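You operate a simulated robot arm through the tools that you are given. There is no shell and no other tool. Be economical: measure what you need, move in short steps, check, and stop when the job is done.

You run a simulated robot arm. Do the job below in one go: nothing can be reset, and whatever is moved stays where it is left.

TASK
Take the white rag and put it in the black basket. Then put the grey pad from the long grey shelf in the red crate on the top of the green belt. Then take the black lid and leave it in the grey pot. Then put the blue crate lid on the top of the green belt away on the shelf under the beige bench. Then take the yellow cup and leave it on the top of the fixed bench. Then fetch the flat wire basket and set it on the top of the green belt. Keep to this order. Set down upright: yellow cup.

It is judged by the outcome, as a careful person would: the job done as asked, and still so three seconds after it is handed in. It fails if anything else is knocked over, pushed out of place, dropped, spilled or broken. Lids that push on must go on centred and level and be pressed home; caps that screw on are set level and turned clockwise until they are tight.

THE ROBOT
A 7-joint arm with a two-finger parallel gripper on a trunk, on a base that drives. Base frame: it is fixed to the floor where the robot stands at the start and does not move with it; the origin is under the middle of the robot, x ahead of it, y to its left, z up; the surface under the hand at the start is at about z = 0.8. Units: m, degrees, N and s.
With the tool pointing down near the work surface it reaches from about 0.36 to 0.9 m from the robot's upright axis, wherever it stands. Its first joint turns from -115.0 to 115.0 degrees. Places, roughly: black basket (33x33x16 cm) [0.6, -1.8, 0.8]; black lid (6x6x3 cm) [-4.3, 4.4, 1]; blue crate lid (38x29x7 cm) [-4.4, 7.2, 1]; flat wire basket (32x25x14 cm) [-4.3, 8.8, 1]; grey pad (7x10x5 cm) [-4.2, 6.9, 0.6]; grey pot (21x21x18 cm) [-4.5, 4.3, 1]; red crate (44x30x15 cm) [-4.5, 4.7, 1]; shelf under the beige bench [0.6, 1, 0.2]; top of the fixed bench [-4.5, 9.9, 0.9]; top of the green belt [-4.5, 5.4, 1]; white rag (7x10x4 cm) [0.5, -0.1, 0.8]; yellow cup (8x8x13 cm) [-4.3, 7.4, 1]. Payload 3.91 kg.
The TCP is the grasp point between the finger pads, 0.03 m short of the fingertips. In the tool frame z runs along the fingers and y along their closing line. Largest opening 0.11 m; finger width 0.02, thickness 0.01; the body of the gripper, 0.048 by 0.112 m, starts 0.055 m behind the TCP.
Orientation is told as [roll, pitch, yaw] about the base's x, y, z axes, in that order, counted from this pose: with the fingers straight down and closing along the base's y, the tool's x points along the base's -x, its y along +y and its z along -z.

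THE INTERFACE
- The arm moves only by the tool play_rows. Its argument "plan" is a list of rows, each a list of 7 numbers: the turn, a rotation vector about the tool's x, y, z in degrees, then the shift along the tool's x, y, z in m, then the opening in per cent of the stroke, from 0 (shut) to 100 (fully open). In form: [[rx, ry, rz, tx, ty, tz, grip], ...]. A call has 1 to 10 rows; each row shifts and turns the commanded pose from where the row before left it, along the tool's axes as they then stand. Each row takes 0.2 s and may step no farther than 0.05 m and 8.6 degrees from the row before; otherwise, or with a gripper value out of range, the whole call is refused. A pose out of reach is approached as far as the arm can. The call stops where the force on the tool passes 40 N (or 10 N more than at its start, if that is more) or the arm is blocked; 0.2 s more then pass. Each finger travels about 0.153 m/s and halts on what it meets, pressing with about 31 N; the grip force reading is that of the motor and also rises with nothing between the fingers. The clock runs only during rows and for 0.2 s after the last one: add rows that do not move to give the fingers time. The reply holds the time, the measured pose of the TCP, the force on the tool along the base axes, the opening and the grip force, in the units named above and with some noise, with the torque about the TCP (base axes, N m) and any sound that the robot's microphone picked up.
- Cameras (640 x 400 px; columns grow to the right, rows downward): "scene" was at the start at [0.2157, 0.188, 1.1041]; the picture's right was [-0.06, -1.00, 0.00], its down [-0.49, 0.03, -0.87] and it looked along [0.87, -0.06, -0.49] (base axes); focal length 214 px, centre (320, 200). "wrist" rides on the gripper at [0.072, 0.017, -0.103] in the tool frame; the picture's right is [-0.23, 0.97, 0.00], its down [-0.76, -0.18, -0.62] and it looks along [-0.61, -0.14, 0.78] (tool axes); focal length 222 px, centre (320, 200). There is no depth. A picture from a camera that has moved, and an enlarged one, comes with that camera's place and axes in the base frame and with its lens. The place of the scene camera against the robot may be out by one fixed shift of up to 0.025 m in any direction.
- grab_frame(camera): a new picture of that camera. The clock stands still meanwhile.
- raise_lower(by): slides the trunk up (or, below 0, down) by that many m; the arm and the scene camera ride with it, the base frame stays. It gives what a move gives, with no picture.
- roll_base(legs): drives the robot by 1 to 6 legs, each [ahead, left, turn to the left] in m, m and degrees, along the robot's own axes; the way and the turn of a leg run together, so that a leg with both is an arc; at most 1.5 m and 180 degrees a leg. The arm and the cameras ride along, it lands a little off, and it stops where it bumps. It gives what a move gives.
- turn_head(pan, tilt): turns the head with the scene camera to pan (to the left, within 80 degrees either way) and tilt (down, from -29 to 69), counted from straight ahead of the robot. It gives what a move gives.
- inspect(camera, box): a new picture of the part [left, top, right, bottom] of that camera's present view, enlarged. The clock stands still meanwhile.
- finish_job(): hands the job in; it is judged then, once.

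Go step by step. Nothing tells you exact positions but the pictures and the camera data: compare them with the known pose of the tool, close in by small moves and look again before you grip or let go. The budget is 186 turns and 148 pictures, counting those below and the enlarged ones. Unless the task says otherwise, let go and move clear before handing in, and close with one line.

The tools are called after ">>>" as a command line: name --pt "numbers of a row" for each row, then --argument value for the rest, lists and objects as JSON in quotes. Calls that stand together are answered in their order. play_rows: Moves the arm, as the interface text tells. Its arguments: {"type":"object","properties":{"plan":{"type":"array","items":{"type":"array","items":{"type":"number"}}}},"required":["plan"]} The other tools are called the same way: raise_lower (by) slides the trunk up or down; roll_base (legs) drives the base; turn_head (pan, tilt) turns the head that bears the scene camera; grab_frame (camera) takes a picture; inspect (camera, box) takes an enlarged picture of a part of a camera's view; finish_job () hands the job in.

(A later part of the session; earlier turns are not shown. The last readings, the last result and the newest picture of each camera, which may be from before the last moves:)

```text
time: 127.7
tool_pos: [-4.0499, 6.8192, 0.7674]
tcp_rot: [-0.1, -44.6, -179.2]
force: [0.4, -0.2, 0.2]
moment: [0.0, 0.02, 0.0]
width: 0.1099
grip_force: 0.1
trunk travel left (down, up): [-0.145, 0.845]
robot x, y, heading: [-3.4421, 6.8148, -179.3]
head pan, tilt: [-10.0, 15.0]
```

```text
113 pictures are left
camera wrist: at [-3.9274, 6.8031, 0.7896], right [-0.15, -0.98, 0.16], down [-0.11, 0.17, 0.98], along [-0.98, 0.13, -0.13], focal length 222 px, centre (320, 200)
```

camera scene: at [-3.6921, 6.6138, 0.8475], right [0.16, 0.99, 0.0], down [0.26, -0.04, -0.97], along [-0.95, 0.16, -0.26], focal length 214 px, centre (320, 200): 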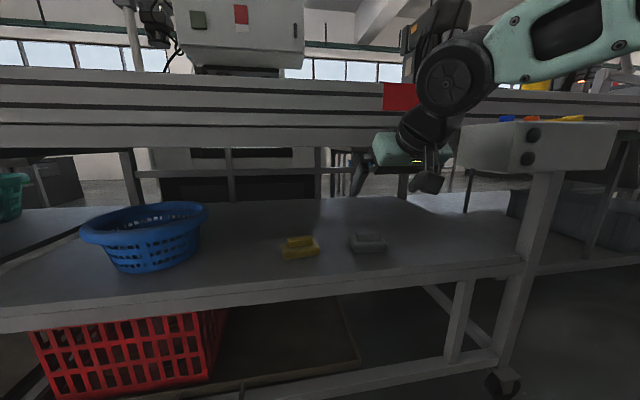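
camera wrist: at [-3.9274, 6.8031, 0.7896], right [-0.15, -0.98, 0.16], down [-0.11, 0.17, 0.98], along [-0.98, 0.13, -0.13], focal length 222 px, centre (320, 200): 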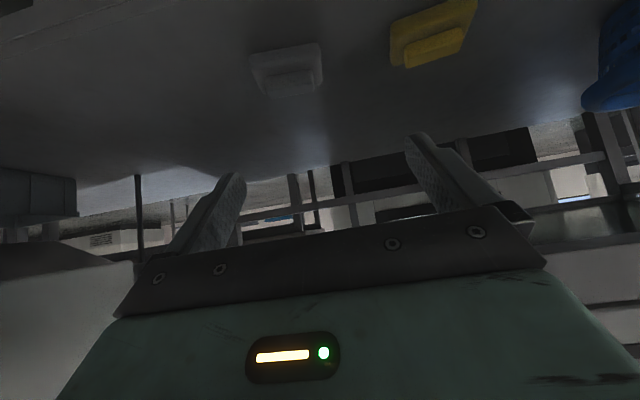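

The wrist view shows the pad is about 7.5 cm wide in y and longer in x, centre near (-4.18, 6.845). I tilt to 50°, align, and start in.

>>> play_rows --pt "0 -2.7 0 0.0158 -0.013 0.0217 100" --pt "0 -2.7 0 0.0158 -0.013 0.0217 100" --pt "0 0 0 0 0 0.035 100" --pt "0 0 0 0 0 0.035 100"

>>> grab_frame --camera "scene"

>>> grab_frame --camera "wrist"

```text
time: 128.7
tool_pos: [-4.1146, 6.8426, 0.6717]
tcp_rot: [0.0, -50.1, -179.3]
force: [0.3, 0.5, 0.9]
moment: [0.01, -0.02, -0.02]
width: 0.11
grip_force: 0.1
trunk travel left (down, up): [-0.145, 0.845]
robot x, y, heading: [-3.4425, 6.8192, -179.5]
head pan, tilt: [-10.0, 15.0]
```

```text
112 pictures are left
camera scene: at [-3.6921, 6.6138, 0.8475], right [0.16, 0.99, 0.0], down [0.26, -0.04, -0.97], along [-0.95, 0.16, -0.26], focal length 214 px, centre (320, 200)
```

scene: 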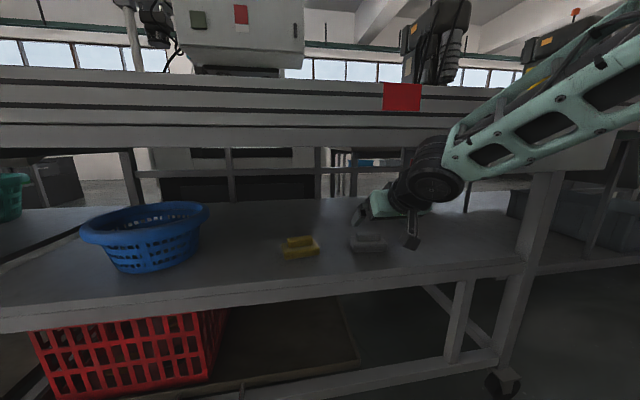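

```text
111 pictures are left
camera wrist: at [-3.9888, 6.8275, 0.6812], right [-0.13, -0.98, 0.17], down [-0.01, 0.18, 0.98], along [-0.99, 0.13, -0.04], focal length 222 px, centre (320, 200)
```

wrist: 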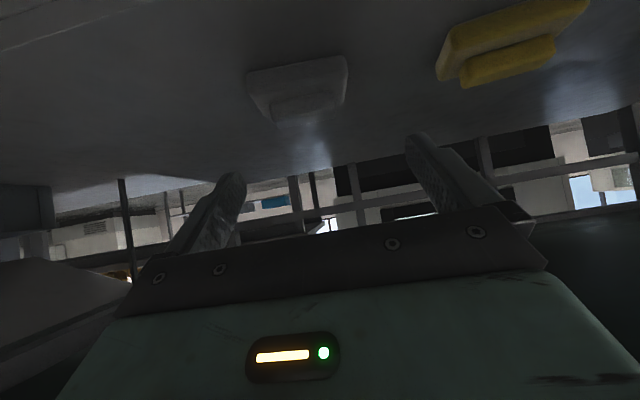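

Lined up: the pad is centred on the fingers. I go in the last 7 cm and grip.

>>> play_rows --pt "0 0 0 0.002 -0.0025 0.025 100" --pt "0 0 0 0.001 0 0.025 100" --pt "0 0 0 0.001 0 0.018 100"

>>> grab_frame --camera "wrist"

>>> inspect --camera "scene" --box '[280, 160, 480, 285]'

```text
time: 129.5
tool_pos: [-4.1631, 6.8461, 0.625]
tcp_rot: [-0.1, -50.0, -179.2]
force: [0.4, 0.2, 0.4]
moment: [-0.02, 0.01, -0.01]
width: 0.1101
grip_force: 0.1
trunk travel left (down, up): [-0.145, 0.845]
robot x, y, heading: [-3.442, 6.8192, -179.0]
head pan, tilt: [-10.0, 15.0]
```

```text
110 pictures are left
camera wrist: at [-4.0386, 6.8295, 0.6335], right [-0.13, -0.98, 0.17], down [-0.01, 0.18, 0.98], along [-0.99, 0.13, -0.04], focal length 222 px, centre (320, 200)
```

wrist: 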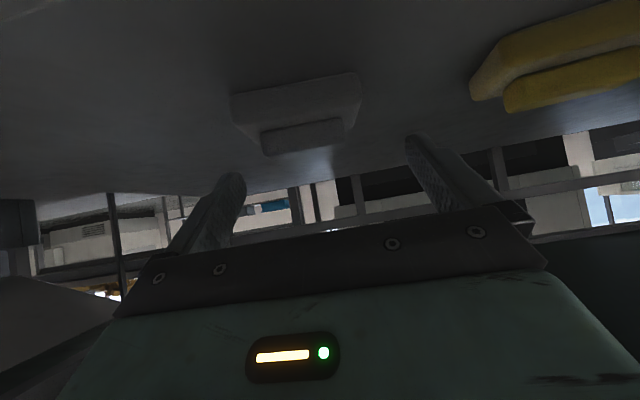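

```text
3.20 times, centred on (380, 222) of scene
camera zoom: at [-3.6921, 6.6138, 0.8475], right [0.16, 0.99, 0.0], down [0.26, -0.04, -0.97], along [-0.95, 0.16, -0.26], focal length 686 px, centre (128, 128)
```

zoom: 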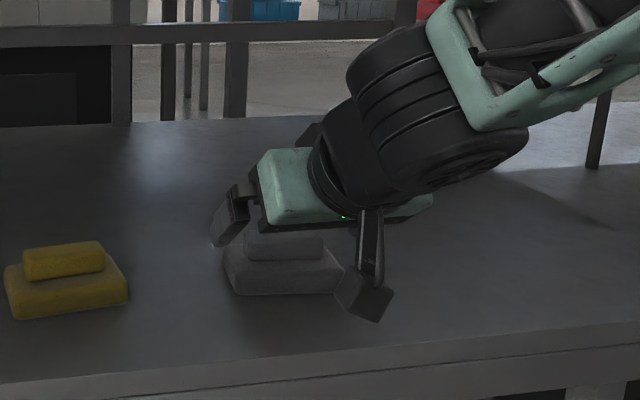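

Triangulating the two wrist views puts the pad lower and deeper: shelf z≈0.53, pad front x≈-4.22, 10 cm wide in y, centre y≈6.855. I go to a hover with 45° tilt and check again.

>>> play_rows --pt "0 5 0 -0.033 -0.009 0.0095 100" --pt "0 0 0 0 0 0 100"

>>> inspect --camera "wrist" --box '[160, 0, 480, 200]'

>>> inspect --camera "scene" --box '[280, 160, 480, 285]'

```text
time: 130.1
tool_pos: [-4.1932, 6.852, 0.6425]
tcp_rot: [0.0, -44.9, -179.2]
force: [0.7, 0.0, 0.2]
moment: [0.02, -0.01, 0.01]
width: 0.1102
grip_force: 0.0
trunk travel left (down, up): [-0.145, 0.845]
robot x, y, heading: [-3.4387, 6.8157, -179.1]
head pan, tilt: [-10.0, 15.0]
```

```text
2.00 times, centred on (320, 100) of wrist
camera zoom: at [-4.0694, 6.8381, 0.6637], right [-0.15, -0.98, 0.16], down [-0.1, 0.18, 0.98], along [-0.98, 0.13, -0.12], focal length 444 px, centre (320, 400)
```

zoom: 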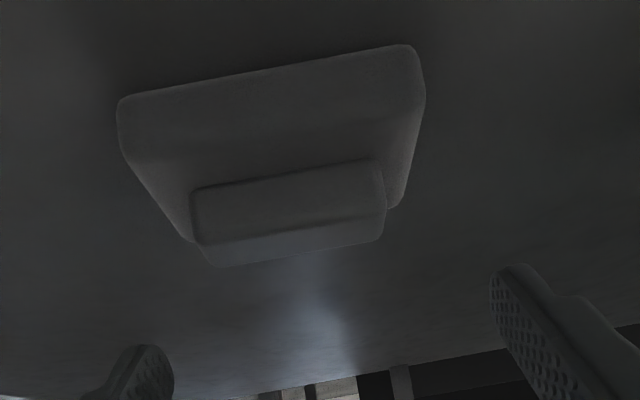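

```text
3.20 times, centred on (380, 222) of scene
camera zoom: at [-3.6921, 6.6137, 0.8475], right [0.16, 0.99, 0.0], down [0.26, -0.04, -0.97], along [-0.95, 0.16, -0.26], focal length 686 px, centre (128, 128)
```

zoom: 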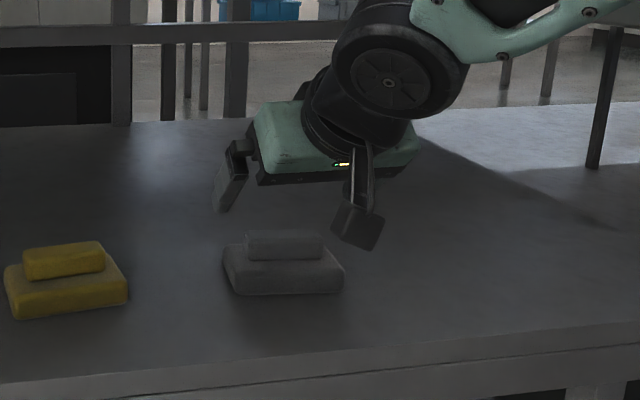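

Pad: base 10 cm wide centred y≈6.856, x≈-4.23, with a 7 cm top ridge. I come down with fingers at 92 mm to grip the ridge.

>>> play_rows --pt "0 0 0 0.009 -0.002 0.0232 86" --pt "0 0 0 0.009 -0.002 0.0232 86" --pt "0 0 0 0 0 0 86"

>>> inspect --camera "wrist" --box '[160, 0, 480, 200]'

>>> inspect --camera "scene" --box '[280, 160, 480, 285]'

```text
time: 130.9
tool_pos: [-4.2137, 6.8579, 0.5978]
tcp_rot: [-0.1, -45.0, -179.2]
force: [-0.2, 0.0, -0.5]
moment: [-0.04, -0.01, -0.03]
width: 0.0945
grip_force: 0.0
trunk travel left (down, up): [-0.145, 0.845]
robot x, y, heading: [-3.446, 6.8159, -179.3]
head pan, tilt: [-10.0, 15.0]
```

```text
2.00 times, centred on (320, 100) of wrist
camera zoom: at [-4.0893, 6.8427, 0.6185], right [-0.15, -0.98, 0.16], down [-0.1, 0.18, 0.98], along [-0.98, 0.13, -0.12], focal length 444 px, centre (320, 400)
```

zoom: 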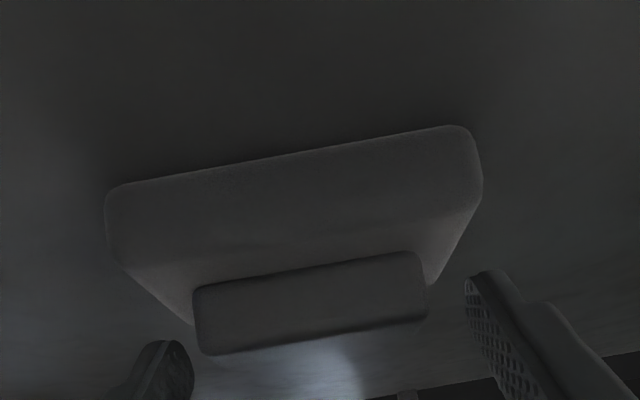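

```text
3.20 times, centred on (380, 222) of scene
camera zoom: at [-3.6921, 6.6138, 0.8475], right [0.16, 0.99, 0.0], down [0.26, -0.04, -0.97], along [-0.95, 0.16, -0.26], focal length 686 px, centre (128, 128)
```

zoom: 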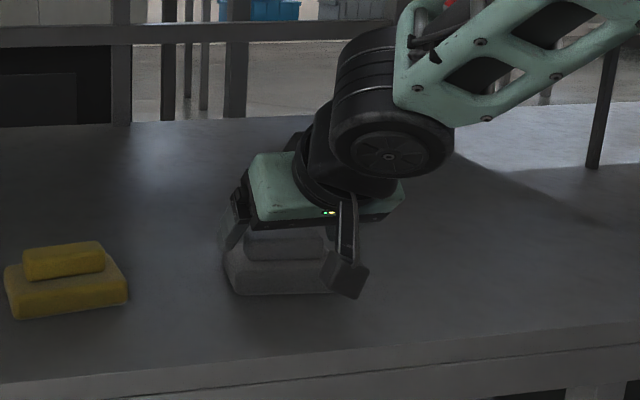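

The fingertips now flank the ridge. I close.

>>> play_rows --pt "0 0 0 0 0 0 40" --pt "0 0 0 0 0 0 0" --pt "0 0 0 0 0 0 0" --pt "0 0 0 0 0 0 0"

>>> inspect --camera "wrist" --box '[160, 0, 480, 200]'

```text
time: 131.9
tool_pos: [-4.2132, 6.8587, 0.5977]
tcp_rot: [0.0, -45.0, -179.2]
force: [0.4, -0.7, -0.2]
moment: [0.01, -0.03, 0.02]
width: 0.071
grip_force: 31.5
trunk travel left (down, up): [-0.145, 0.845]
robot x, y, heading: [-3.4462, 6.8183, -179.2]
head pan, tilt: [-10.0, 15.0]
```

```text
2.00 times, centred on (320, 100) of wrist
camera zoom: at [-4.0893, 6.8427, 0.6186], right [-0.15, -0.98, 0.16], down [-0.1, 0.18, 0.98], along [-0.98, 0.13, -0.12], focal length 444 px, centre (320, 400)
```

zoom: 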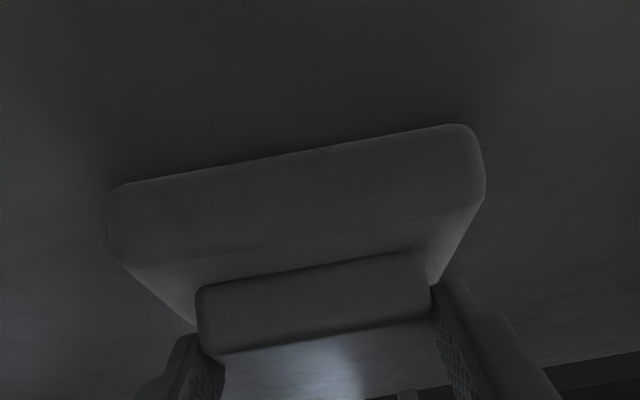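

Gripped at 71 mm (the ridge). I lift slightly and check it holds.

>>> play_rows --pt "0 0 0 -0.011 0 -0.011 0" --pt "0 0 0 -0.014 0 -0.014 0" --pt "0 0 0 0 0 0 0"

>>> inspect --camera "scene" --box '[280, 160, 480, 285]'

```text
time: 132.7
tool_pos: [-4.2122, 6.8572, 0.6342]
tcp_rot: [0.0, -45.0, -179.3]
force: [0.5, -0.5, -1.0]
moment: [-0.02, 0.01, 0.0]
width: 0.0711
grip_force: 31.3
trunk travel left (down, up): [-0.145, 0.845]
robot x, y, heading: [-3.4468, 6.8127, -179.4]
head pan, tilt: [-10.0, 15.0]
```

```text
3.20 times, centred on (380, 222) of scene
camera zoom: at [-3.6921, 6.6138, 0.8475], right [0.16, 0.99, 0.0], down [0.26, -0.04, -0.97], along [-0.95, 0.16, -0.26], focal length 686 px, centre (128, 128)
```

zoom: 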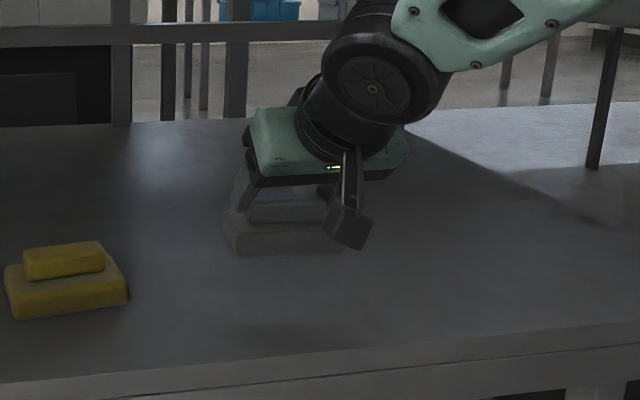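

Holding. I back the base out, then raise the trunk and straighten the hand.

>>> roll_base --legs '[[-0.5, 0, 0]]'

>>> raise_lower --by 0.6

>>> play_rows --pt "0 7.5 0 0 0 0 0" --pt "0 7.5 0 0 0 0 0" --pt "0 7.5 0 0 0 0 0" --pt "0 7.5 0 0 0 0 0" --pt "0 7.5 0 0 0 0 0" --pt "0 7.5 0 0 0 0 0"

>>> turn_head --pan 0 --tilt 30

>>> grab_frame --camera "scene"

```text
time: 135.7
tool_pos: [-3.7079, 6.8596, 0.6333]
tcp_rot: [-0.1, -45.0, -178.8]
force: [1.1, 0.6, -0.6]
moment: [0.0, 0.0, 0.01]
width: 0.071
grip_force: 31.0
trunk travel left (down, up): [-0.145, 0.845]
robot x, y, heading: [-2.9381, 6.8236, -178.8]
head pan, tilt: [-10.0, 15.0]
```

```text
refused: 0.6 is not a number from -0.4 to 0.4
```

```text
time: 137.1
tool_pos: [-3.7069, 6.8595, 0.635]
tcp_rot: [0.0, 0.2, -178.8]
force: [-0.3, -0.3, -0.4]
moment: [0.0, 0.06, -0.02]
width: 0.0708
grip_force: 31.0
trunk travel left (down, up): [-0.145, 0.845]
robot x, y, heading: [-2.9399, 6.8237, -178.7]
head pan, tilt: [-10.0, 15.0]
```

```text
time: 137.8
tool_pos: [-3.7086, 6.8585, 0.6332]
tcp_rot: [-0.1, 0.1, -178.7]
force: [0.3, -0.6, -0.1]
moment: [-0.02, 0.01, -0.01]
width: 0.0708
grip_force: 30.8
trunk travel left (down, up): [-0.145, 0.845]
robot x, y, heading: [-2.9405, 6.8259, -178.6]
head pan, tilt: [0.0, 30.0]
```

```text
102 pictures are left
camera scene: at [-3.1831, 6.6038, 0.8233], right [-0.02, 1.0, 0.0], down [0.5, 0.01, -0.87], along [-0.87, -0.02, -0.5], focal length 214 px, centre (320, 200)
```

scene: 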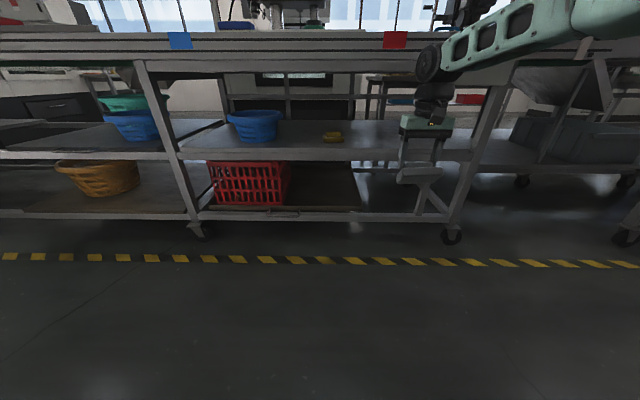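

Pad in hand. I raise by 0.6 m total and slide along the belt (to my left) to y≈4.75.

>>> raise_lower --by 0.4

>>> raise_lower --by 0.22

>>> roll_base --legs '[[0, 1.3, -1.2], [0, 0.8, 0]]'

>>> turn_head --pan 0 --tilt 35

>>> grab_frame --camera "scene"

```text
time: 141.7
tool_pos: [-3.7086, 6.8592, 1.0334]
tcp_rot: [-0.1, 0.0, -178.8]
force: [-0.3, 0.4, -1.1]
moment: [0.0, 0.0, -0.01]
width: 0.0703
grip_force: 30.9
trunk travel left (down, up): [-0.545, 0.445]
robot x, y, heading: [-2.9347, 6.8203, -178.7]
head pan, tilt: [0.0, 30.0]
```

```text
time: 144.0
tool_pos: [-3.7078, 6.86, 1.2542]
tcp_rot: [-0.2, 0.0, -178.8]
force: [-0.2, 0.4, -1.3]
moment: [-0.02, 0.0, 0.0]
width: 0.0703
grip_force: 31.1
trunk travel left (down, up): [-0.765, 0.225]
robot x, y, heading: [-2.9367, 6.8245, -178.8]
head pan, tilt: [0.0, 30.0]
```

```text
time: 154.5
tool_pos: [-3.7301, 4.791, 1.2533]
tcp_rot: [-0.1, 0.0, 178.2]
force: [0.8, -0.5, -0.6]
moment: [0.02, 0.01, -0.03]
width: 0.0691
grip_force: 31.1
trunk travel left (down, up): [-0.765, 0.225]
robot x, y, heading: [-2.964, 4.7128, 178.2]
head pan, tilt: [0.0, 30.0]
```

```text
time: 155.1
tool_pos: [-3.7302, 4.7906, 1.2546]
tcp_rot: [-0.1, -0.1, 178.2]
force: [-1.1, -0.7, -0.6]
moment: [0.07, 0.03, 0.01]
width: 0.0691
grip_force: 30.7
trunk travel left (down, up): [-0.765, 0.225]
robot x, y, heading: [-2.9609, 4.7164, 178.2]
head pan, tilt: [0.0, 35.0]
```

```text
101 pictures are left
camera scene: at [-3.2169, 4.5072, 1.4355], right [0.03, 1.0, 0.0], down [0.57, -0.02, -0.82], along [-0.82, 0.03, -0.57], focal length 214 px, centre (320, 200)
```

scene: 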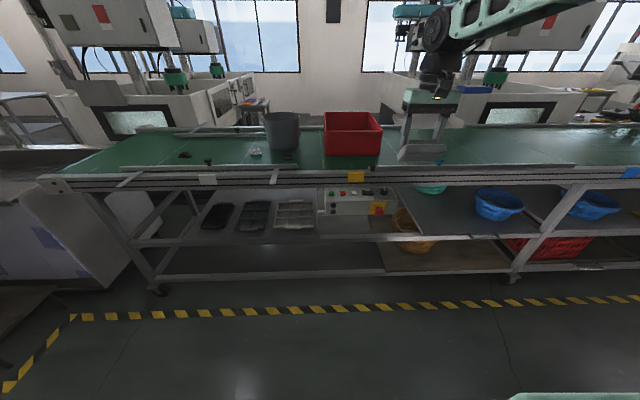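

The red crate is at about (-4.5, 4.75). I drive up to the belt with the pad held above crate height and look closer.

>>> roll_base --legs '[[0.5, -0.02, 1.8]]'

>>> turn_head --pan -5 --tilt 35

>>> grab_frame --camera "scene"

>>> grab_frame --camera "wrist"

```text
time: 158.1
tool_pos: [-4.2293, 4.7983, 1.2538]
tcp_rot: [-0.1, 0.0, 179.7]
force: [-0.1, -0.2, -0.4]
moment: [0.02, 0.02, 0.04]
width: 0.0691
grip_force: 30.5
trunk travel left (down, up): [-0.765, 0.225]
robot x, y, heading: [-3.4605, 4.7436, 179.9]
head pan, tilt: [0.0, 35.0]
```

```text
time: 158.7
tool_pos: [-4.2294, 4.7989, 1.2531]
tcp_rot: [-0.1, 0.0, 179.7]
force: [0.7, -0.3, -0.6]
moment: [0.06, 0.05, 0.0]
width: 0.0691
grip_force: 31.0
trunk travel left (down, up): [-0.765, 0.225]
robot x, y, heading: [-3.4549, 4.7445, 179.7]
head pan, tilt: [-5.0, 35.0]
```

```text
100 pictures are left
camera scene: at [-3.7074, 4.5373, 1.4355], right [0.09, 1.0, 0.0], down [0.57, -0.05, -0.82], along [-0.82, 0.07, -0.57], focal length 214 px, centre (320, 200)
```

scene: 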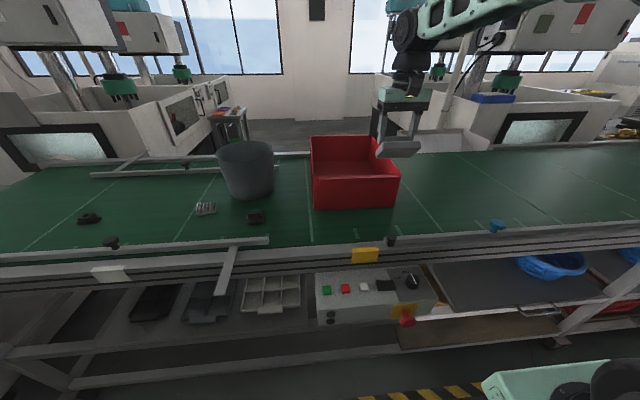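

```text
99 pictures are left
camera wrist: at [-4.1568, 4.7813, 1.3563], right [-0.23, -0.97, 0.0], down [-0.76, 0.18, 0.62], along [-0.61, 0.15, -0.78], focal length 222 px, centre (320, 200)
```

wrist: 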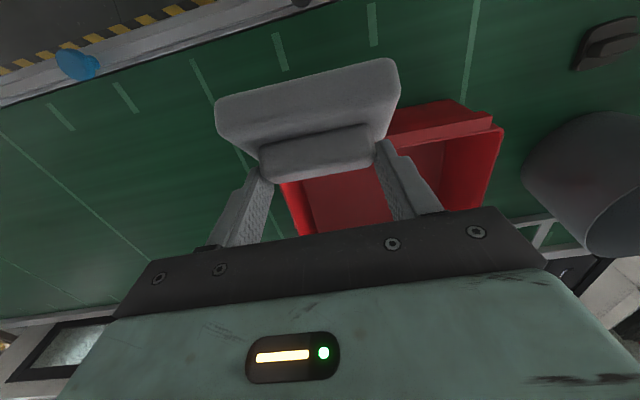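

The crate spans roughly x -4.36..-4.82, y 4.57..4.89, rim z≈1.05. I drive 0.24 m closer and centre the pad above it.

>>> roll_base --legs '[[0.23, 0, 0]]'

>>> play_rows --pt "0 0 0 -0.03 0.023 0 0" --pt "0 0 0 -0.03 0.023 0 0" --pt "0 0 0 -0.03 0.023 0 0"

>>> grab_frame --camera "scene"

>>> grab_frame --camera "wrist"

```text
time: 160.4
tool_pos: [-4.4555, 4.8012, 1.2523]
tcp_rot: [-0.1, 0.1, 179.6]
force: [0.2, 0.7, 0.0]
moment: [-0.02, 0.03, 0.0]
width: 0.0691
grip_force: 31.0
trunk travel left (down, up): [-0.765, 0.225]
robot x, y, heading: [-3.6884, 4.7459, 179.7]
head pan, tilt: [-5.0, 35.0]
```

```text
time: 161.2
tool_pos: [-4.5483, 4.7314, 1.254]
tcp_rot: [-0.1, 0.2, 179.6]
force: [0.4, 0.7, -0.1]
moment: [-0.04, 0.06, 0.02]
width: 0.0692
grip_force: 30.9
trunk travel left (down, up): [-0.765, 0.225]
robot x, y, heading: [-3.6845, 4.7451, 179.5]
head pan, tilt: [-5.0, 35.0]
```

```text
98 pictures are left
camera scene: at [-3.9348, 4.5396, 1.4357], right [0.09, 1.0, 0.0], down [0.57, -0.05, -0.82], along [-0.82, 0.08, -0.57], focal length 214 px, centre (320, 200)
```

scene: 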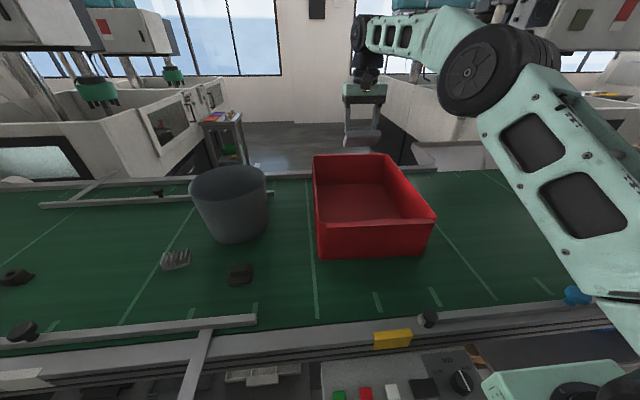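

```text
97 pictures are left
camera wrist: at [-4.4766, 4.7132, 1.3563], right [-0.23, -0.97, 0.0], down [-0.76, 0.18, 0.62], along [-0.61, 0.15, -0.78], focal length 222 px, centre (320, 200)
```

wrist: 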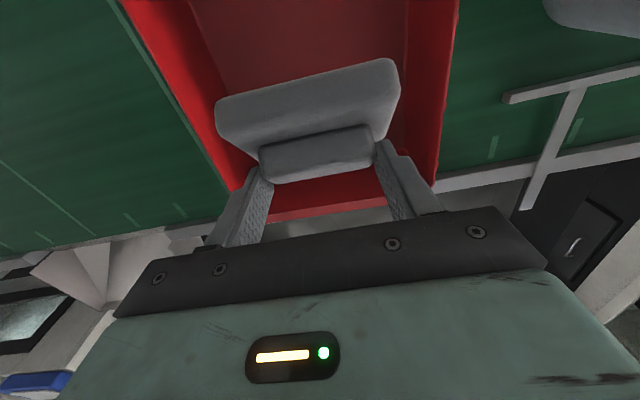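

The pad is over the crate's middle. I tilt it back toward level and lower it in.

>>> play_rows --pt "0 -7.5 0 0 0 0 0" --pt "0 -7.5 0 0 0 0 0" --pt "0 -7.5 0 0 0 0 0" --pt "0 -7.5 0 0 0 0 0" --pt "0 0 0 0.02 0 0.0346 0" --pt "0 0 0 0.02 0 0.0346 0" --pt "0 0 0 0.02 0 0.0346 0"

>>> grab_frame --camera "scene"

>>> grab_frame --camera "wrist"

```text
time: 162.8
tool_pos: [-4.5465, 4.7349, 1.1339]
tcp_rot: [-0.1, -30.0, 179.6]
force: [0.8, 0.2, -0.7]
moment: [0.0, -0.02, 0.02]
width: 0.0691
grip_force: 31.5
trunk travel left (down, up): [-0.765, 0.225]
robot x, y, heading: [-3.6882, 4.7419, 179.5]
head pan, tilt: [-5.0, 35.0]
```

```text
96 pictures are left
camera scene: at [-3.935, 4.5391, 1.4356], right [0.09, 1.0, 0.0], down [0.57, -0.05, -0.82], along [-0.82, 0.08, -0.57], focal length 214 px, centre (320, 200)
```

scene: 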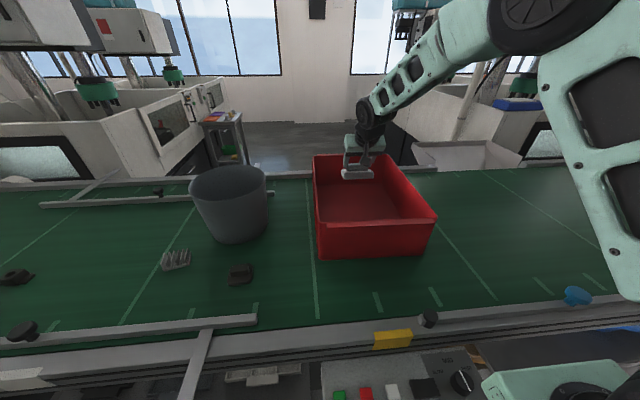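

```text
95 pictures are left
camera wrist: at [-4.4327, 4.7167, 1.1862], right [-0.2, -0.97, 0.11], down [-0.35, 0.18, 0.92], along [-0.92, 0.15, -0.37], focal length 222 px, centre (320, 200)
```

wrist: 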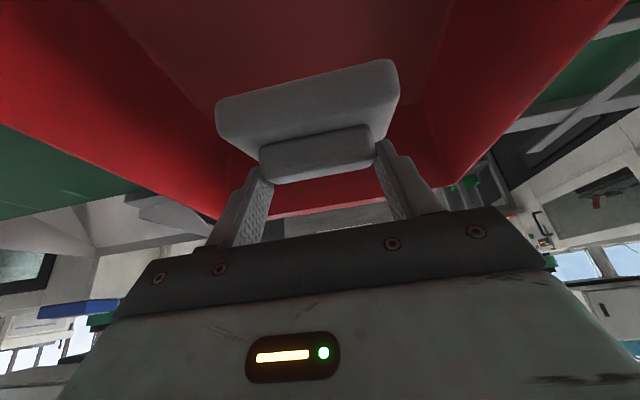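

Going in cleanly. I lower further until near the floor of the crate.

>>> play_rows --pt "0 0 0 0.02 0 0.0346 0" --pt "0 0 0 0.0125 0 0.0217 0" --pt "0 0 0 0.0125 0 0.0217 0" --pt "0 0 0 0.0075 0 0.013 0"

>>> grab_frame --camera "scene"

```text
time: 163.8
tool_pos: [-4.5452, 4.7343, 1.0296]
tcp_rot: [-0.1, -30.1, 179.5]
force: [0.4, 0.7, -0.2]
moment: [0.0, 0.04, 0.02]
width: 0.0688
grip_force: 31.5
trunk travel left (down, up): [-0.765, 0.225]
robot x, y, heading: [-3.6879, 4.7473, 179.6]
head pan, tilt: [-5.0, 35.0]
```

```text
94 pictures are left
camera scene: at [-3.9351, 4.5391, 1.4355], right [0.09, 1.0, 0.0], down [0.57, -0.05, -0.82], along [-0.82, 0.08, -0.57], focal length 214 px, centre (320, 200)
```

scene: 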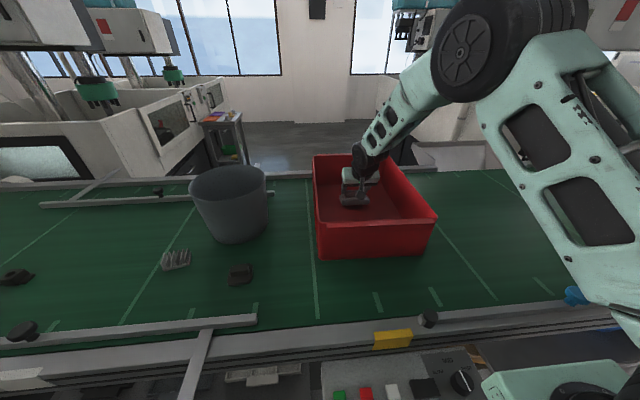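

Still free. I lower in small steps until contact.

>>> play_rows --pt "0 0 0 0.0075 0 0.013 0" --pt "0 0 0 0.005 0 0.0087 0" --pt "0 0 0 0.005 0 0.0087 0" --pt "0 0 0 0.005 0 0.0087 0" --pt "0 0 0 0.005 0 0.0087 0"

```text
time: 164.4
tool_pos: [-4.5499, 4.7317, 1.0193]
tcp_rot: [0.2, -31.2, 179.7]
force: [0.5, 0.0, 12.5]
moment: [0.37, 0.42, 0.02]
width: 0.0692
grip_force: 30.9
trunk travel left (down, up): [-0.765, 0.225]
robot x, y, heading: [-3.6884, 4.7423, 179.8]
head pan, tilt: [-5.0, 35.0]
stopped in row 2: the force on the tool passed its limit at 55 N (the readings are from after the stop); the commanded pose is now the measured one
```

Contact with the crate floor. I open and rise back out.

>>> play_rows --pt "0 0 0 0 0 0 70" --pt "0 0 0 0 0 0 92" --pt "0 0 0 0 0 0 92" --pt "0 0 0 -0.01 0 -0.0173 92" --pt "0 0 0 -0.02 0 -0.0346 92" --pt "0 0 0 -0.02 0 -0.0346 92" --pt "0 0 0 -0.02 0 -0.0346 92" --pt "0 0 0 -0.02 0 -0.0346 92" --pt "0 0 0 -0.02 0 -0.0346 92"

>>> grab_frame --camera "scene"

```text
time: 166.4
tool_pos: [-4.5463, 4.7351, 1.2363]
tcp_rot: [0.2, -30.7, 179.6]
force: [0.3, 0.0, -0.1]
moment: [-0.03, 0.0, -0.03]
width: 0.1013
grip_force: 0.1
trunk travel left (down, up): [-0.765, 0.225]
robot x, y, heading: [-3.6876, 4.7465, 179.5]
head pan, tilt: [-5.0, 35.0]
```

```text
93 pictures are left
camera scene: at [-3.9353, 4.539, 1.4354], right [0.09, 1.0, 0.0], down [0.57, -0.05, -0.82], along [-0.82, 0.08, -0.57], focal length 214 px, centre (320, 200)
```

scene: 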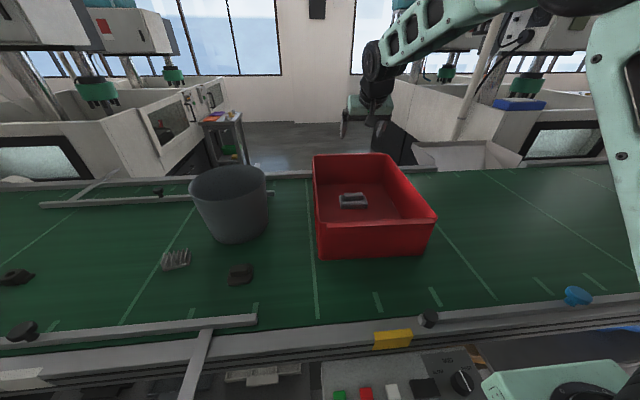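

The pad lies in the crate. Now the black lid near (-4.31, 4.36); I zoom in.

>>> inspect --camera "scene" --box '[140, 150, 300, 300]'

```text
2.67 times, centred on (220, 225) of scene
camera zoom: at [-3.9353, 4.539, 1.4354], right [0.09, 1.0, 0.0], down [0.57, -0.05, -0.82], along [-0.82, 0.08, -0.57], focal length 572 px, centre (587, 133)
```

zoom: 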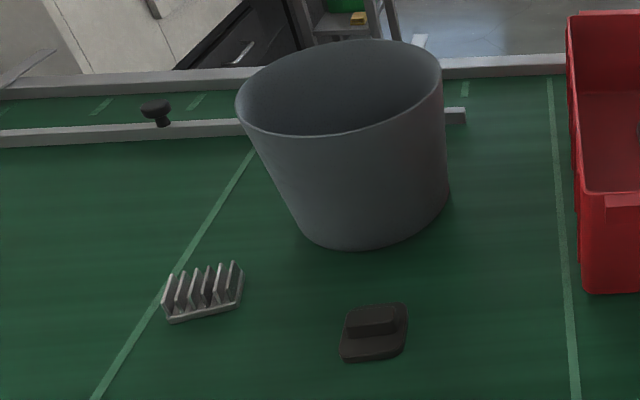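

The lid is a flat square with a ridge on top, just in front of the pot. I pull the hand back from over the crate, then strafe left so the lid and pot are straight ahead.

>>> play_rows --pt "0 0 0 0.0344 0 -0.0204 92" --pt "0 0 0 0.0344 0 -0.0204 92" --pt "0 0 0 0.0344 0 -0.0204 92" --pt "0 0 0 0.0344 0 -0.0204 92" --pt "0 0 0 0.0344 0 -0.0204 92" --pt "0 0 0 0.0344 0 -0.0204 92" --pt "0 5 0 0 0 0 92" --pt "0 5.5 0 0 0 0 92"

>>> roll_base --legs '[[0, 0.37, 0]]'

>>> grab_frame --camera "wrist"

>>> grab_frame --camera "scene"

```text
time: 168.2
tool_pos: [-4.305, 4.7333, 1.2355]
tcp_rot: [0.1, -20.2, 179.7]
force: [-0.4, -0.4, -0.5]
moment: [0.0, 0.04, 0.01]
width: 0.1012
grip_force: 0.1
trunk travel left (down, up): [-0.765, 0.225]
robot x, y, heading: [-3.6902, 4.7443, 179.7]
head pan, tilt: [-5.0, 35.0]
```

```text
time: 170.5
tool_pos: [-4.3075, 4.3679, 1.2364]
tcp_rot: [0.1, -20.4, 179.7]
force: [0.1, -0.4, 0.0]
moment: [-0.02, -0.01, 0.02]
width: 0.1011
grip_force: 0.1
trunk travel left (down, up): [-0.765, 0.225]
robot x, y, heading: [-3.6871, 4.3822, 179.5]
head pan, tilt: [-5.0, 35.0]
```

```text
91 pictures are left
camera wrist: at [-4.2053, 4.3513, 1.3068], right [-0.22, -0.97, 0.08], down [-0.5, 0.18, 0.85], along [-0.84, 0.15, -0.52], focal length 222 px, centre (320, 200)
```

wrist: 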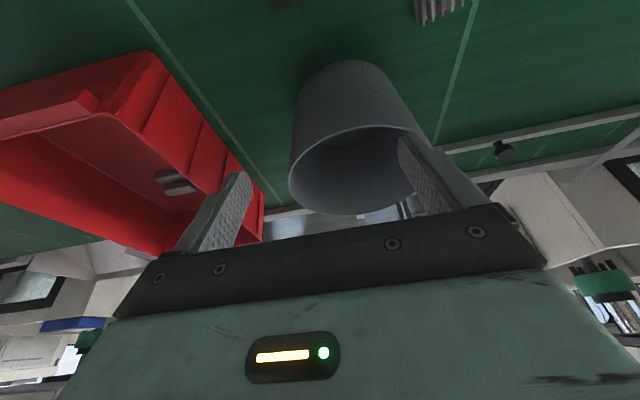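

```text
90 pictures are left
camera scene: at [-3.9377, 4.1748, 1.4355], right [0.09, 1.0, 0.0], down [0.57, -0.05, -0.82], along [-0.82, 0.08, -0.57], focal length 214 px, centre (320, 200)
```

scene: 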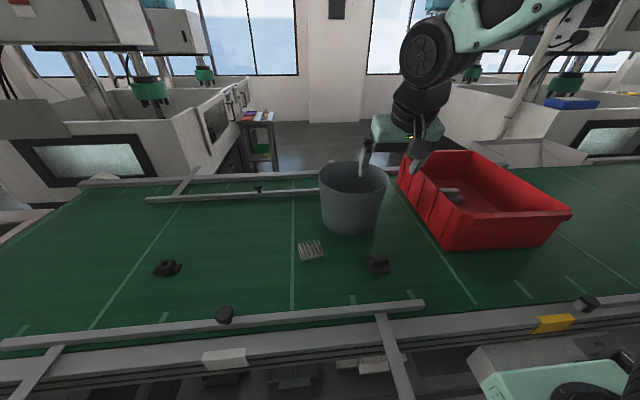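

Triangulation puts the lid at (-4.296, 4.367, ~0.965). I descend to hover and check with the wrist camera.

>>> play_rows --pt "0 0 0 0.0195 0 0.0381 92" --pt "0 0 0 0.0195 0 0.0381 92" --pt "0 0 0 0.0195 0 0.0381 92" --pt "0 0 0 0.0195 0 0.0381 92"

>>> grab_frame --camera "wrist"

>>> inspect --camera "scene" --box '[290, 150, 490, 300]'

```text
time: 171.5
tool_pos: [-4.2867, 4.3681, 1.0674]
tcp_rot: [0.1, -20.3, 179.7]
force: [0.7, -0.1, 0.6]
moment: [-0.03, 0.05, 0.0]
width: 0.1013
grip_force: 0.0
trunk travel left (down, up): [-0.765, 0.225]
robot x, y, heading: [-3.6883, 4.3841, 179.7]
head pan, tilt: [-5.0, 35.0]
```

```text
89 pictures are left
camera wrist: at [-4.1845, 4.3504, 1.1378], right [-0.22, -0.97, 0.08], down [-0.5, 0.18, 0.85], along [-0.84, 0.15, -0.52], focal length 222 px, centre (320, 200)
```

wrist: 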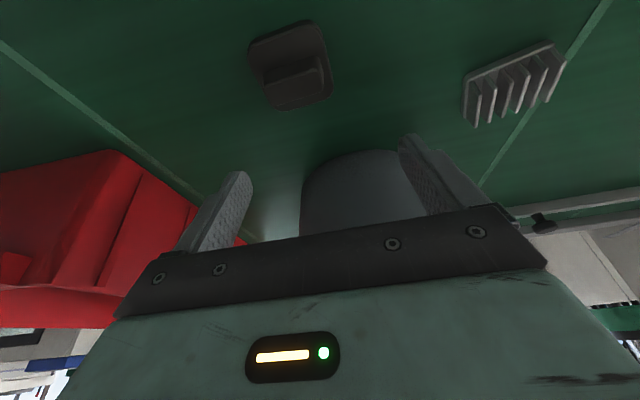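

```text
2.67 times, centred on (390, 225) of scene
camera zoom: at [-3.9373, 4.1752, 1.4357], right [0.09, 1.0, 0.0], down [0.57, -0.05, -0.82], along [-0.82, 0.08, -0.57], focal length 572 px, centre (133, 133)
```

zoom: 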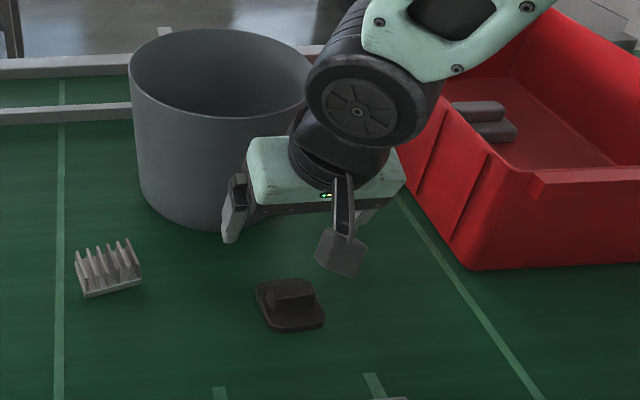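

Wrist view gives lid centre (-4.284, 4.381), nearly square to me, 6 cm wide. I go down around its base.

>>> play_rows --pt "0 0 0 0.014 -0.007 0.028 92" --pt "0 0 0 0.014 -0.007 0.028 92" --pt "0 0 0 0.011 0 0.022 92" --pt "0 0 0 0 0 0 92"

>>> grab_frame --camera "wrist"

>>> inspect --camera "scene" --box '[290, 150, 490, 300]'

```text
time: 172.5
tool_pos: [-4.2772, 4.3814, 0.9811]
tcp_rot: [0.1, -20.5, 179.6]
force: [4.8, 1.4, 35.4]
moment: [1.86, -0.08, -0.23]
width: 0.1012
grip_force: 0.4
trunk travel left (down, up): [-0.765, 0.225]
robot x, y, heading: [-3.6899, 4.3833, 179.5]
head pan, tilt: [-5.0, 35.0]
```

```text
87 pictures are left
camera wrist: at [-4.1742, 4.3636, 1.052], right [-0.22, -0.97, 0.08], down [-0.49, 0.18, 0.85], along [-0.84, 0.15, -0.52], focal length 222 px, centre (320, 200)
```

wrist: 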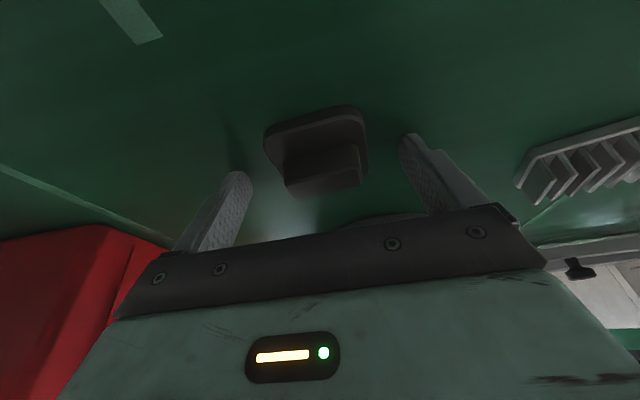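

```text
2.67 times, centred on (390, 225) of scene
camera zoom: at [-3.9363, 4.1748, 1.4363], right [0.09, 1.0, 0.0], down [0.57, -0.05, -0.82], along [-0.82, 0.08, -0.57], focal length 572 px, centre (133, 133)
```

zoom: 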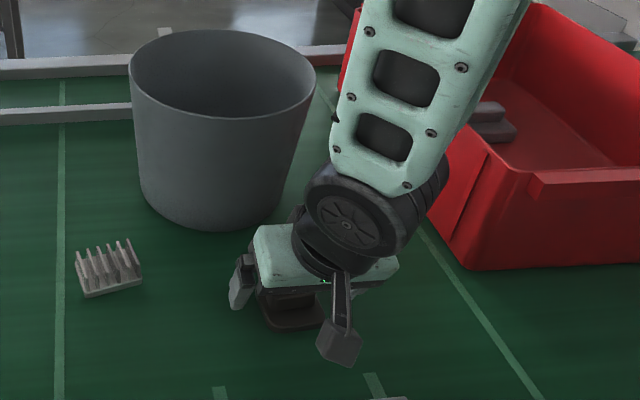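

Fingers touch the belt beside the lid (belt z≈0.948), well placed. I raise 5 mm and close.

>>> play_rows --pt "0 0 0 0.002 0 -0.006 92" --pt "0 0 0 0 0 0 40" --pt "0 0 0 0 0 0 20" --pt "0 0 0 0 0 0 20" --pt "0 0 0 0 0 0 20"

>>> grab_frame --camera "wrist"

```text
time: 173.7
tool_pos: [-4.2732, 4.3806, 0.9837]
tcp_rot: [0.1, -20.3, 179.6]
force: [0.4, 0.2, 0.1]
moment: [-0.02, -0.01, 0.01]
width: 0.059
grip_force: 30.8
trunk travel left (down, up): [-0.765, 0.225]
robot x, y, heading: [-3.69, 4.3801, 179.9]
head pan, tilt: [-5.0, 35.0]
```

```text
85 pictures are left
camera wrist: at [-4.1706, 4.3638, 1.0551], right [-0.22, -0.97, 0.08], down [-0.5, 0.18, 0.85], along [-0.84, 0.15, -0.52], focal length 222 px, centre (320, 200)
```

wrist: 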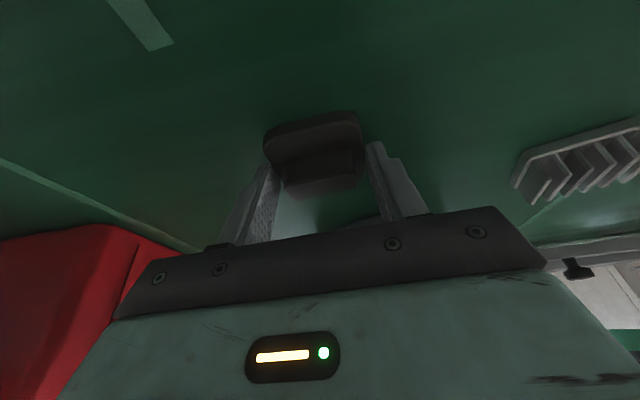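

Lid held (59 mm). I lift clear of the pot's rim, straighten, and go over the pot.

>>> play_rows --pt "0 0 0 -0.0165 0 -0.0445 0" --pt "0 0 0 -0.0165 0 -0.0445 0" --pt "0 0 0 -0.0165 0 -0.0445 0" --pt "0 0 0 -0.0165 0 -0.0445 0" --pt "0 0 0 -0.0165 0 -0.0445 0" --pt "0 0 0 -0.0165 0 -0.0445 0" --pt "0 6.8 0 0 0 0 0" --pt "0 6.8 0 0 0 0 0" --pt "0 6.7 0 0 0 0 0"

>>> play_rows --pt "0 0 0 -0.045 0.008 0 0" --pt "0 0 0 -0.045 0.008 0 0" --pt "0 0 0 -0.045 0.008 0 0" --pt "0 0 0 -0.045 0.008 0 0" --pt "0 0 0 -0.045 0.008 0 0"

>>> grab_frame --camera "wrist"

>>> grab_frame --camera "scene"

```text
time: 175.7
tool_pos: [-4.274, 4.3821, 1.2687]
tcp_rot: [0.1, 0.1, 179.7]
force: [0.7, 0.0, -3.8]
moment: [-0.02, 0.04, -0.02]
width: 0.0588
grip_force: 30.5
trunk travel left (down, up): [-0.765, 0.225]
robot x, y, heading: [-3.6872, 4.3866, 179.3]
head pan, tilt: [-5.0, 35.0]
```

```text
time: 176.9
tool_pos: [-4.4973, 4.3447, 1.2695]
tcp_rot: [0.2, 0.1, 179.6]
force: [0.7, -0.2, -2.8]
moment: [0.01, 0.04, 0.0]
width: 0.0588
grip_force: 31.0
trunk travel left (down, up): [-0.765, 0.225]
robot x, y, heading: [-3.6877, 4.3826, 180.0]
head pan, tilt: [-5.0, 35.0]
```

```text
84 pictures are left
camera wrist: at [-4.4269, 4.3262, 1.3723], right [-0.23, -0.97, 0.0], down [-0.76, 0.18, 0.62], along [-0.61, 0.14, -0.78], focal length 222 px, centre (320, 200)
```

wrist: 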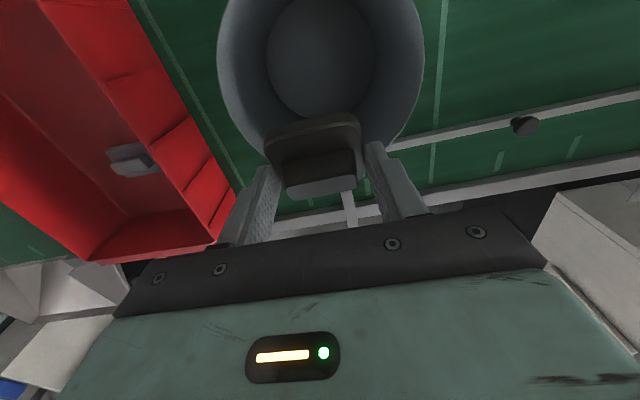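

```text
83 pictures are left
camera scene: at [-3.9373, 4.175, 1.4356], right [0.09, 1.0, 0.0], down [0.57, -0.05, -0.82], along [-0.82, 0.08, -0.57], focal length 214 px, centre (320, 200)
```

scene: 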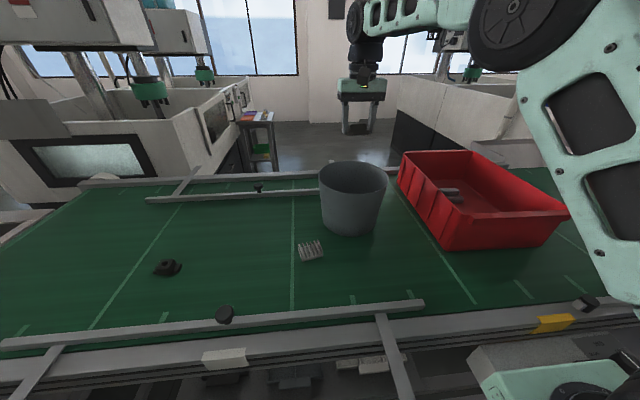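

The lid is over the pot (centre about (-4.467, 4.334)). I adjust 1 cm and lower it into the pot.

>>> play_rows --pt "0 0 0 0.004 0.01 0.02 0" --pt "0 0 0 0 0 0.045 0" --pt "0 0 0 0 0 0.045 0" --pt "0 0 0 0 0 0.045 0" --pt "0 0 0 0 0 0.04 0"

>>> grab_frame --camera "scene"

>>> grab_frame --camera "wrist"

```text
time: 178.1
tool_pos: [-4.495, 4.3339, 1.0735]
tcp_rot: [0.1, 0.0, 179.7]
force: [0.4, 0.0, -3.0]
moment: [0.02, 0.04, 0.02]
width: 0.0591
grip_force: 31.3
trunk travel left (down, up): [-0.765, 0.225]
robot x, y, heading: [-3.6904, 4.379, 179.5]
head pan, tilt: [-5.0, 35.0]
```

```text
82 pictures are left
camera scene: at [-3.9376, 4.1748, 1.4355], right [0.09, 1.0, 0.0], down [0.57, -0.05, -0.82], along [-0.82, 0.08, -0.57], focal length 214 px, centre (320, 200)
```

scene: 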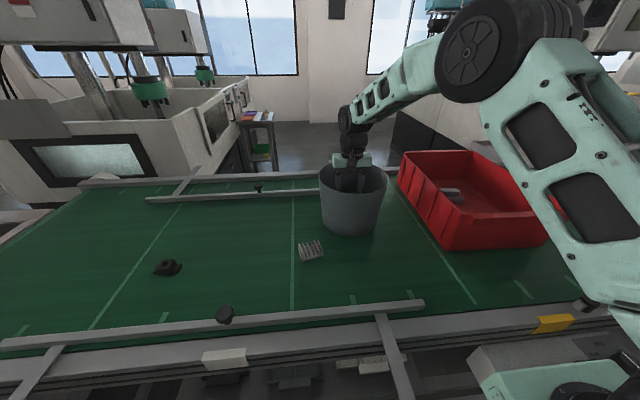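

```text
81 pictures are left
camera wrist: at [-4.4231, 4.3166, 1.1768], right [-0.23, -0.97, 0.0], down [-0.76, 0.18, 0.62], along [-0.61, 0.14, -0.78], focal length 222 px, centre (320, 200)
```

wrist: 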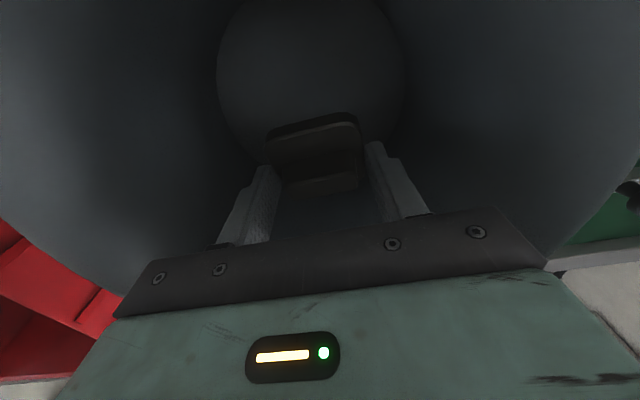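

Inside the pot and clear. I shift 1 cm toward centre, lower to the bottom, and release.

>>> play_rows --pt "0 0 0 0.012 0 0.02 0" --pt "0 0 0 0 0 0.02 0" --pt "0 0 0 0 0 0.01 0" --pt "0 0 0 0 0 0.01 0" --pt "0 0 0 0 0 0.008 0" --pt "0 0 0 0 0 0.008 0"

```text
time: 179.5
tool_pos: [-4.4843, 4.3342, 0.9983]
tcp_rot: [0.1, -0.1, 179.7]
force: [1.4, 0.7, 0.5]
moment: [0.07, 0.06, 0.0]
width: 0.0586
grip_force: 30.8
trunk travel left (down, up): [-0.765, 0.225]
robot x, y, heading: [-3.6903, 4.3827, 179.4]
head pan, tilt: [-5.0, 35.0]
```

>>> play_rows --pt "0 0 0 0 0 0.005 0" --pt "0 0 0 0 0 0 58" --pt "0 0 0 0 0 0 66" --pt "0 0 0 0 0 0 66" --pt "0 0 0 0 0 -0.03 66" --pt "0 0 0 0 0 -0.045 66" --pt "0 0 0 0 0 -0.045 66" --pt "0 0 0 0 0 -0.045 66" --pt "0 0 0 0 0 -0.045 66" --pt "0 0 0 0 0 -0.045 66"

>>> grab_frame --camera "wrist"

>>> grab_frame --camera "scene"

```text
time: 181.7
tool_pos: [-4.4831, 4.3342, 1.2497]
tcp_rot: [0.1, 0.0, 179.6]
force: [0.7, 0.7, -0.9]
moment: [0.05, -0.01, 0.0]
width: 0.0727
grip_force: 0.1
trunk travel left (down, up): [-0.765, 0.225]
robot x, y, heading: [-3.689, 4.3785, 179.8]
head pan, tilt: [-5.0, 35.0]
```

```text
80 pictures are left
camera wrist: at [-4.412, 4.317, 1.351], right [-0.23, -0.97, 0.0], down [-0.76, 0.18, 0.62], along [-0.61, 0.14, -0.78], focal length 222 px, centre (320, 200)
```

wrist: 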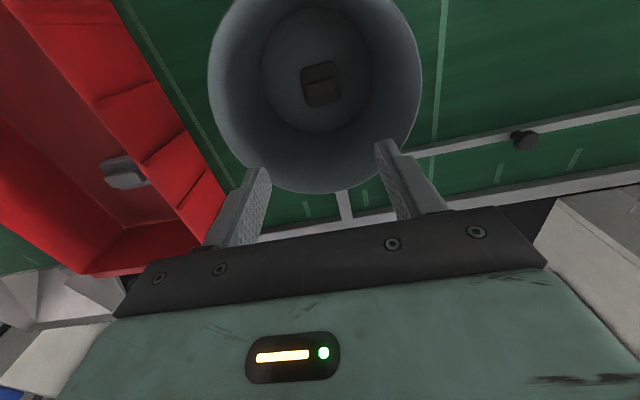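

```text
79 pictures are left
camera scene: at [-3.938, 4.1747, 1.4354], right [0.09, 1.0, 0.0], down [0.57, -0.05, -0.82], along [-0.82, 0.08, -0.57], focal length 214 px, centre (320, 200)
```

scene: 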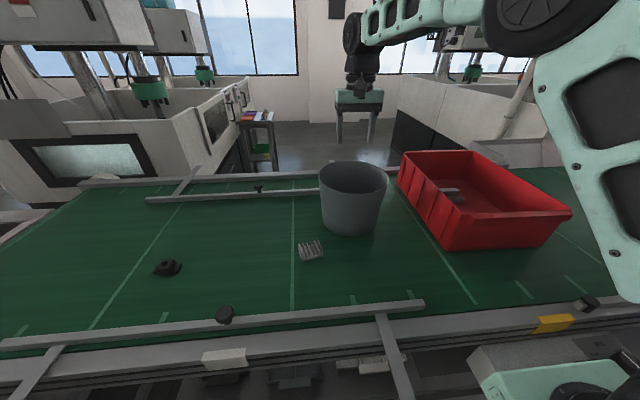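

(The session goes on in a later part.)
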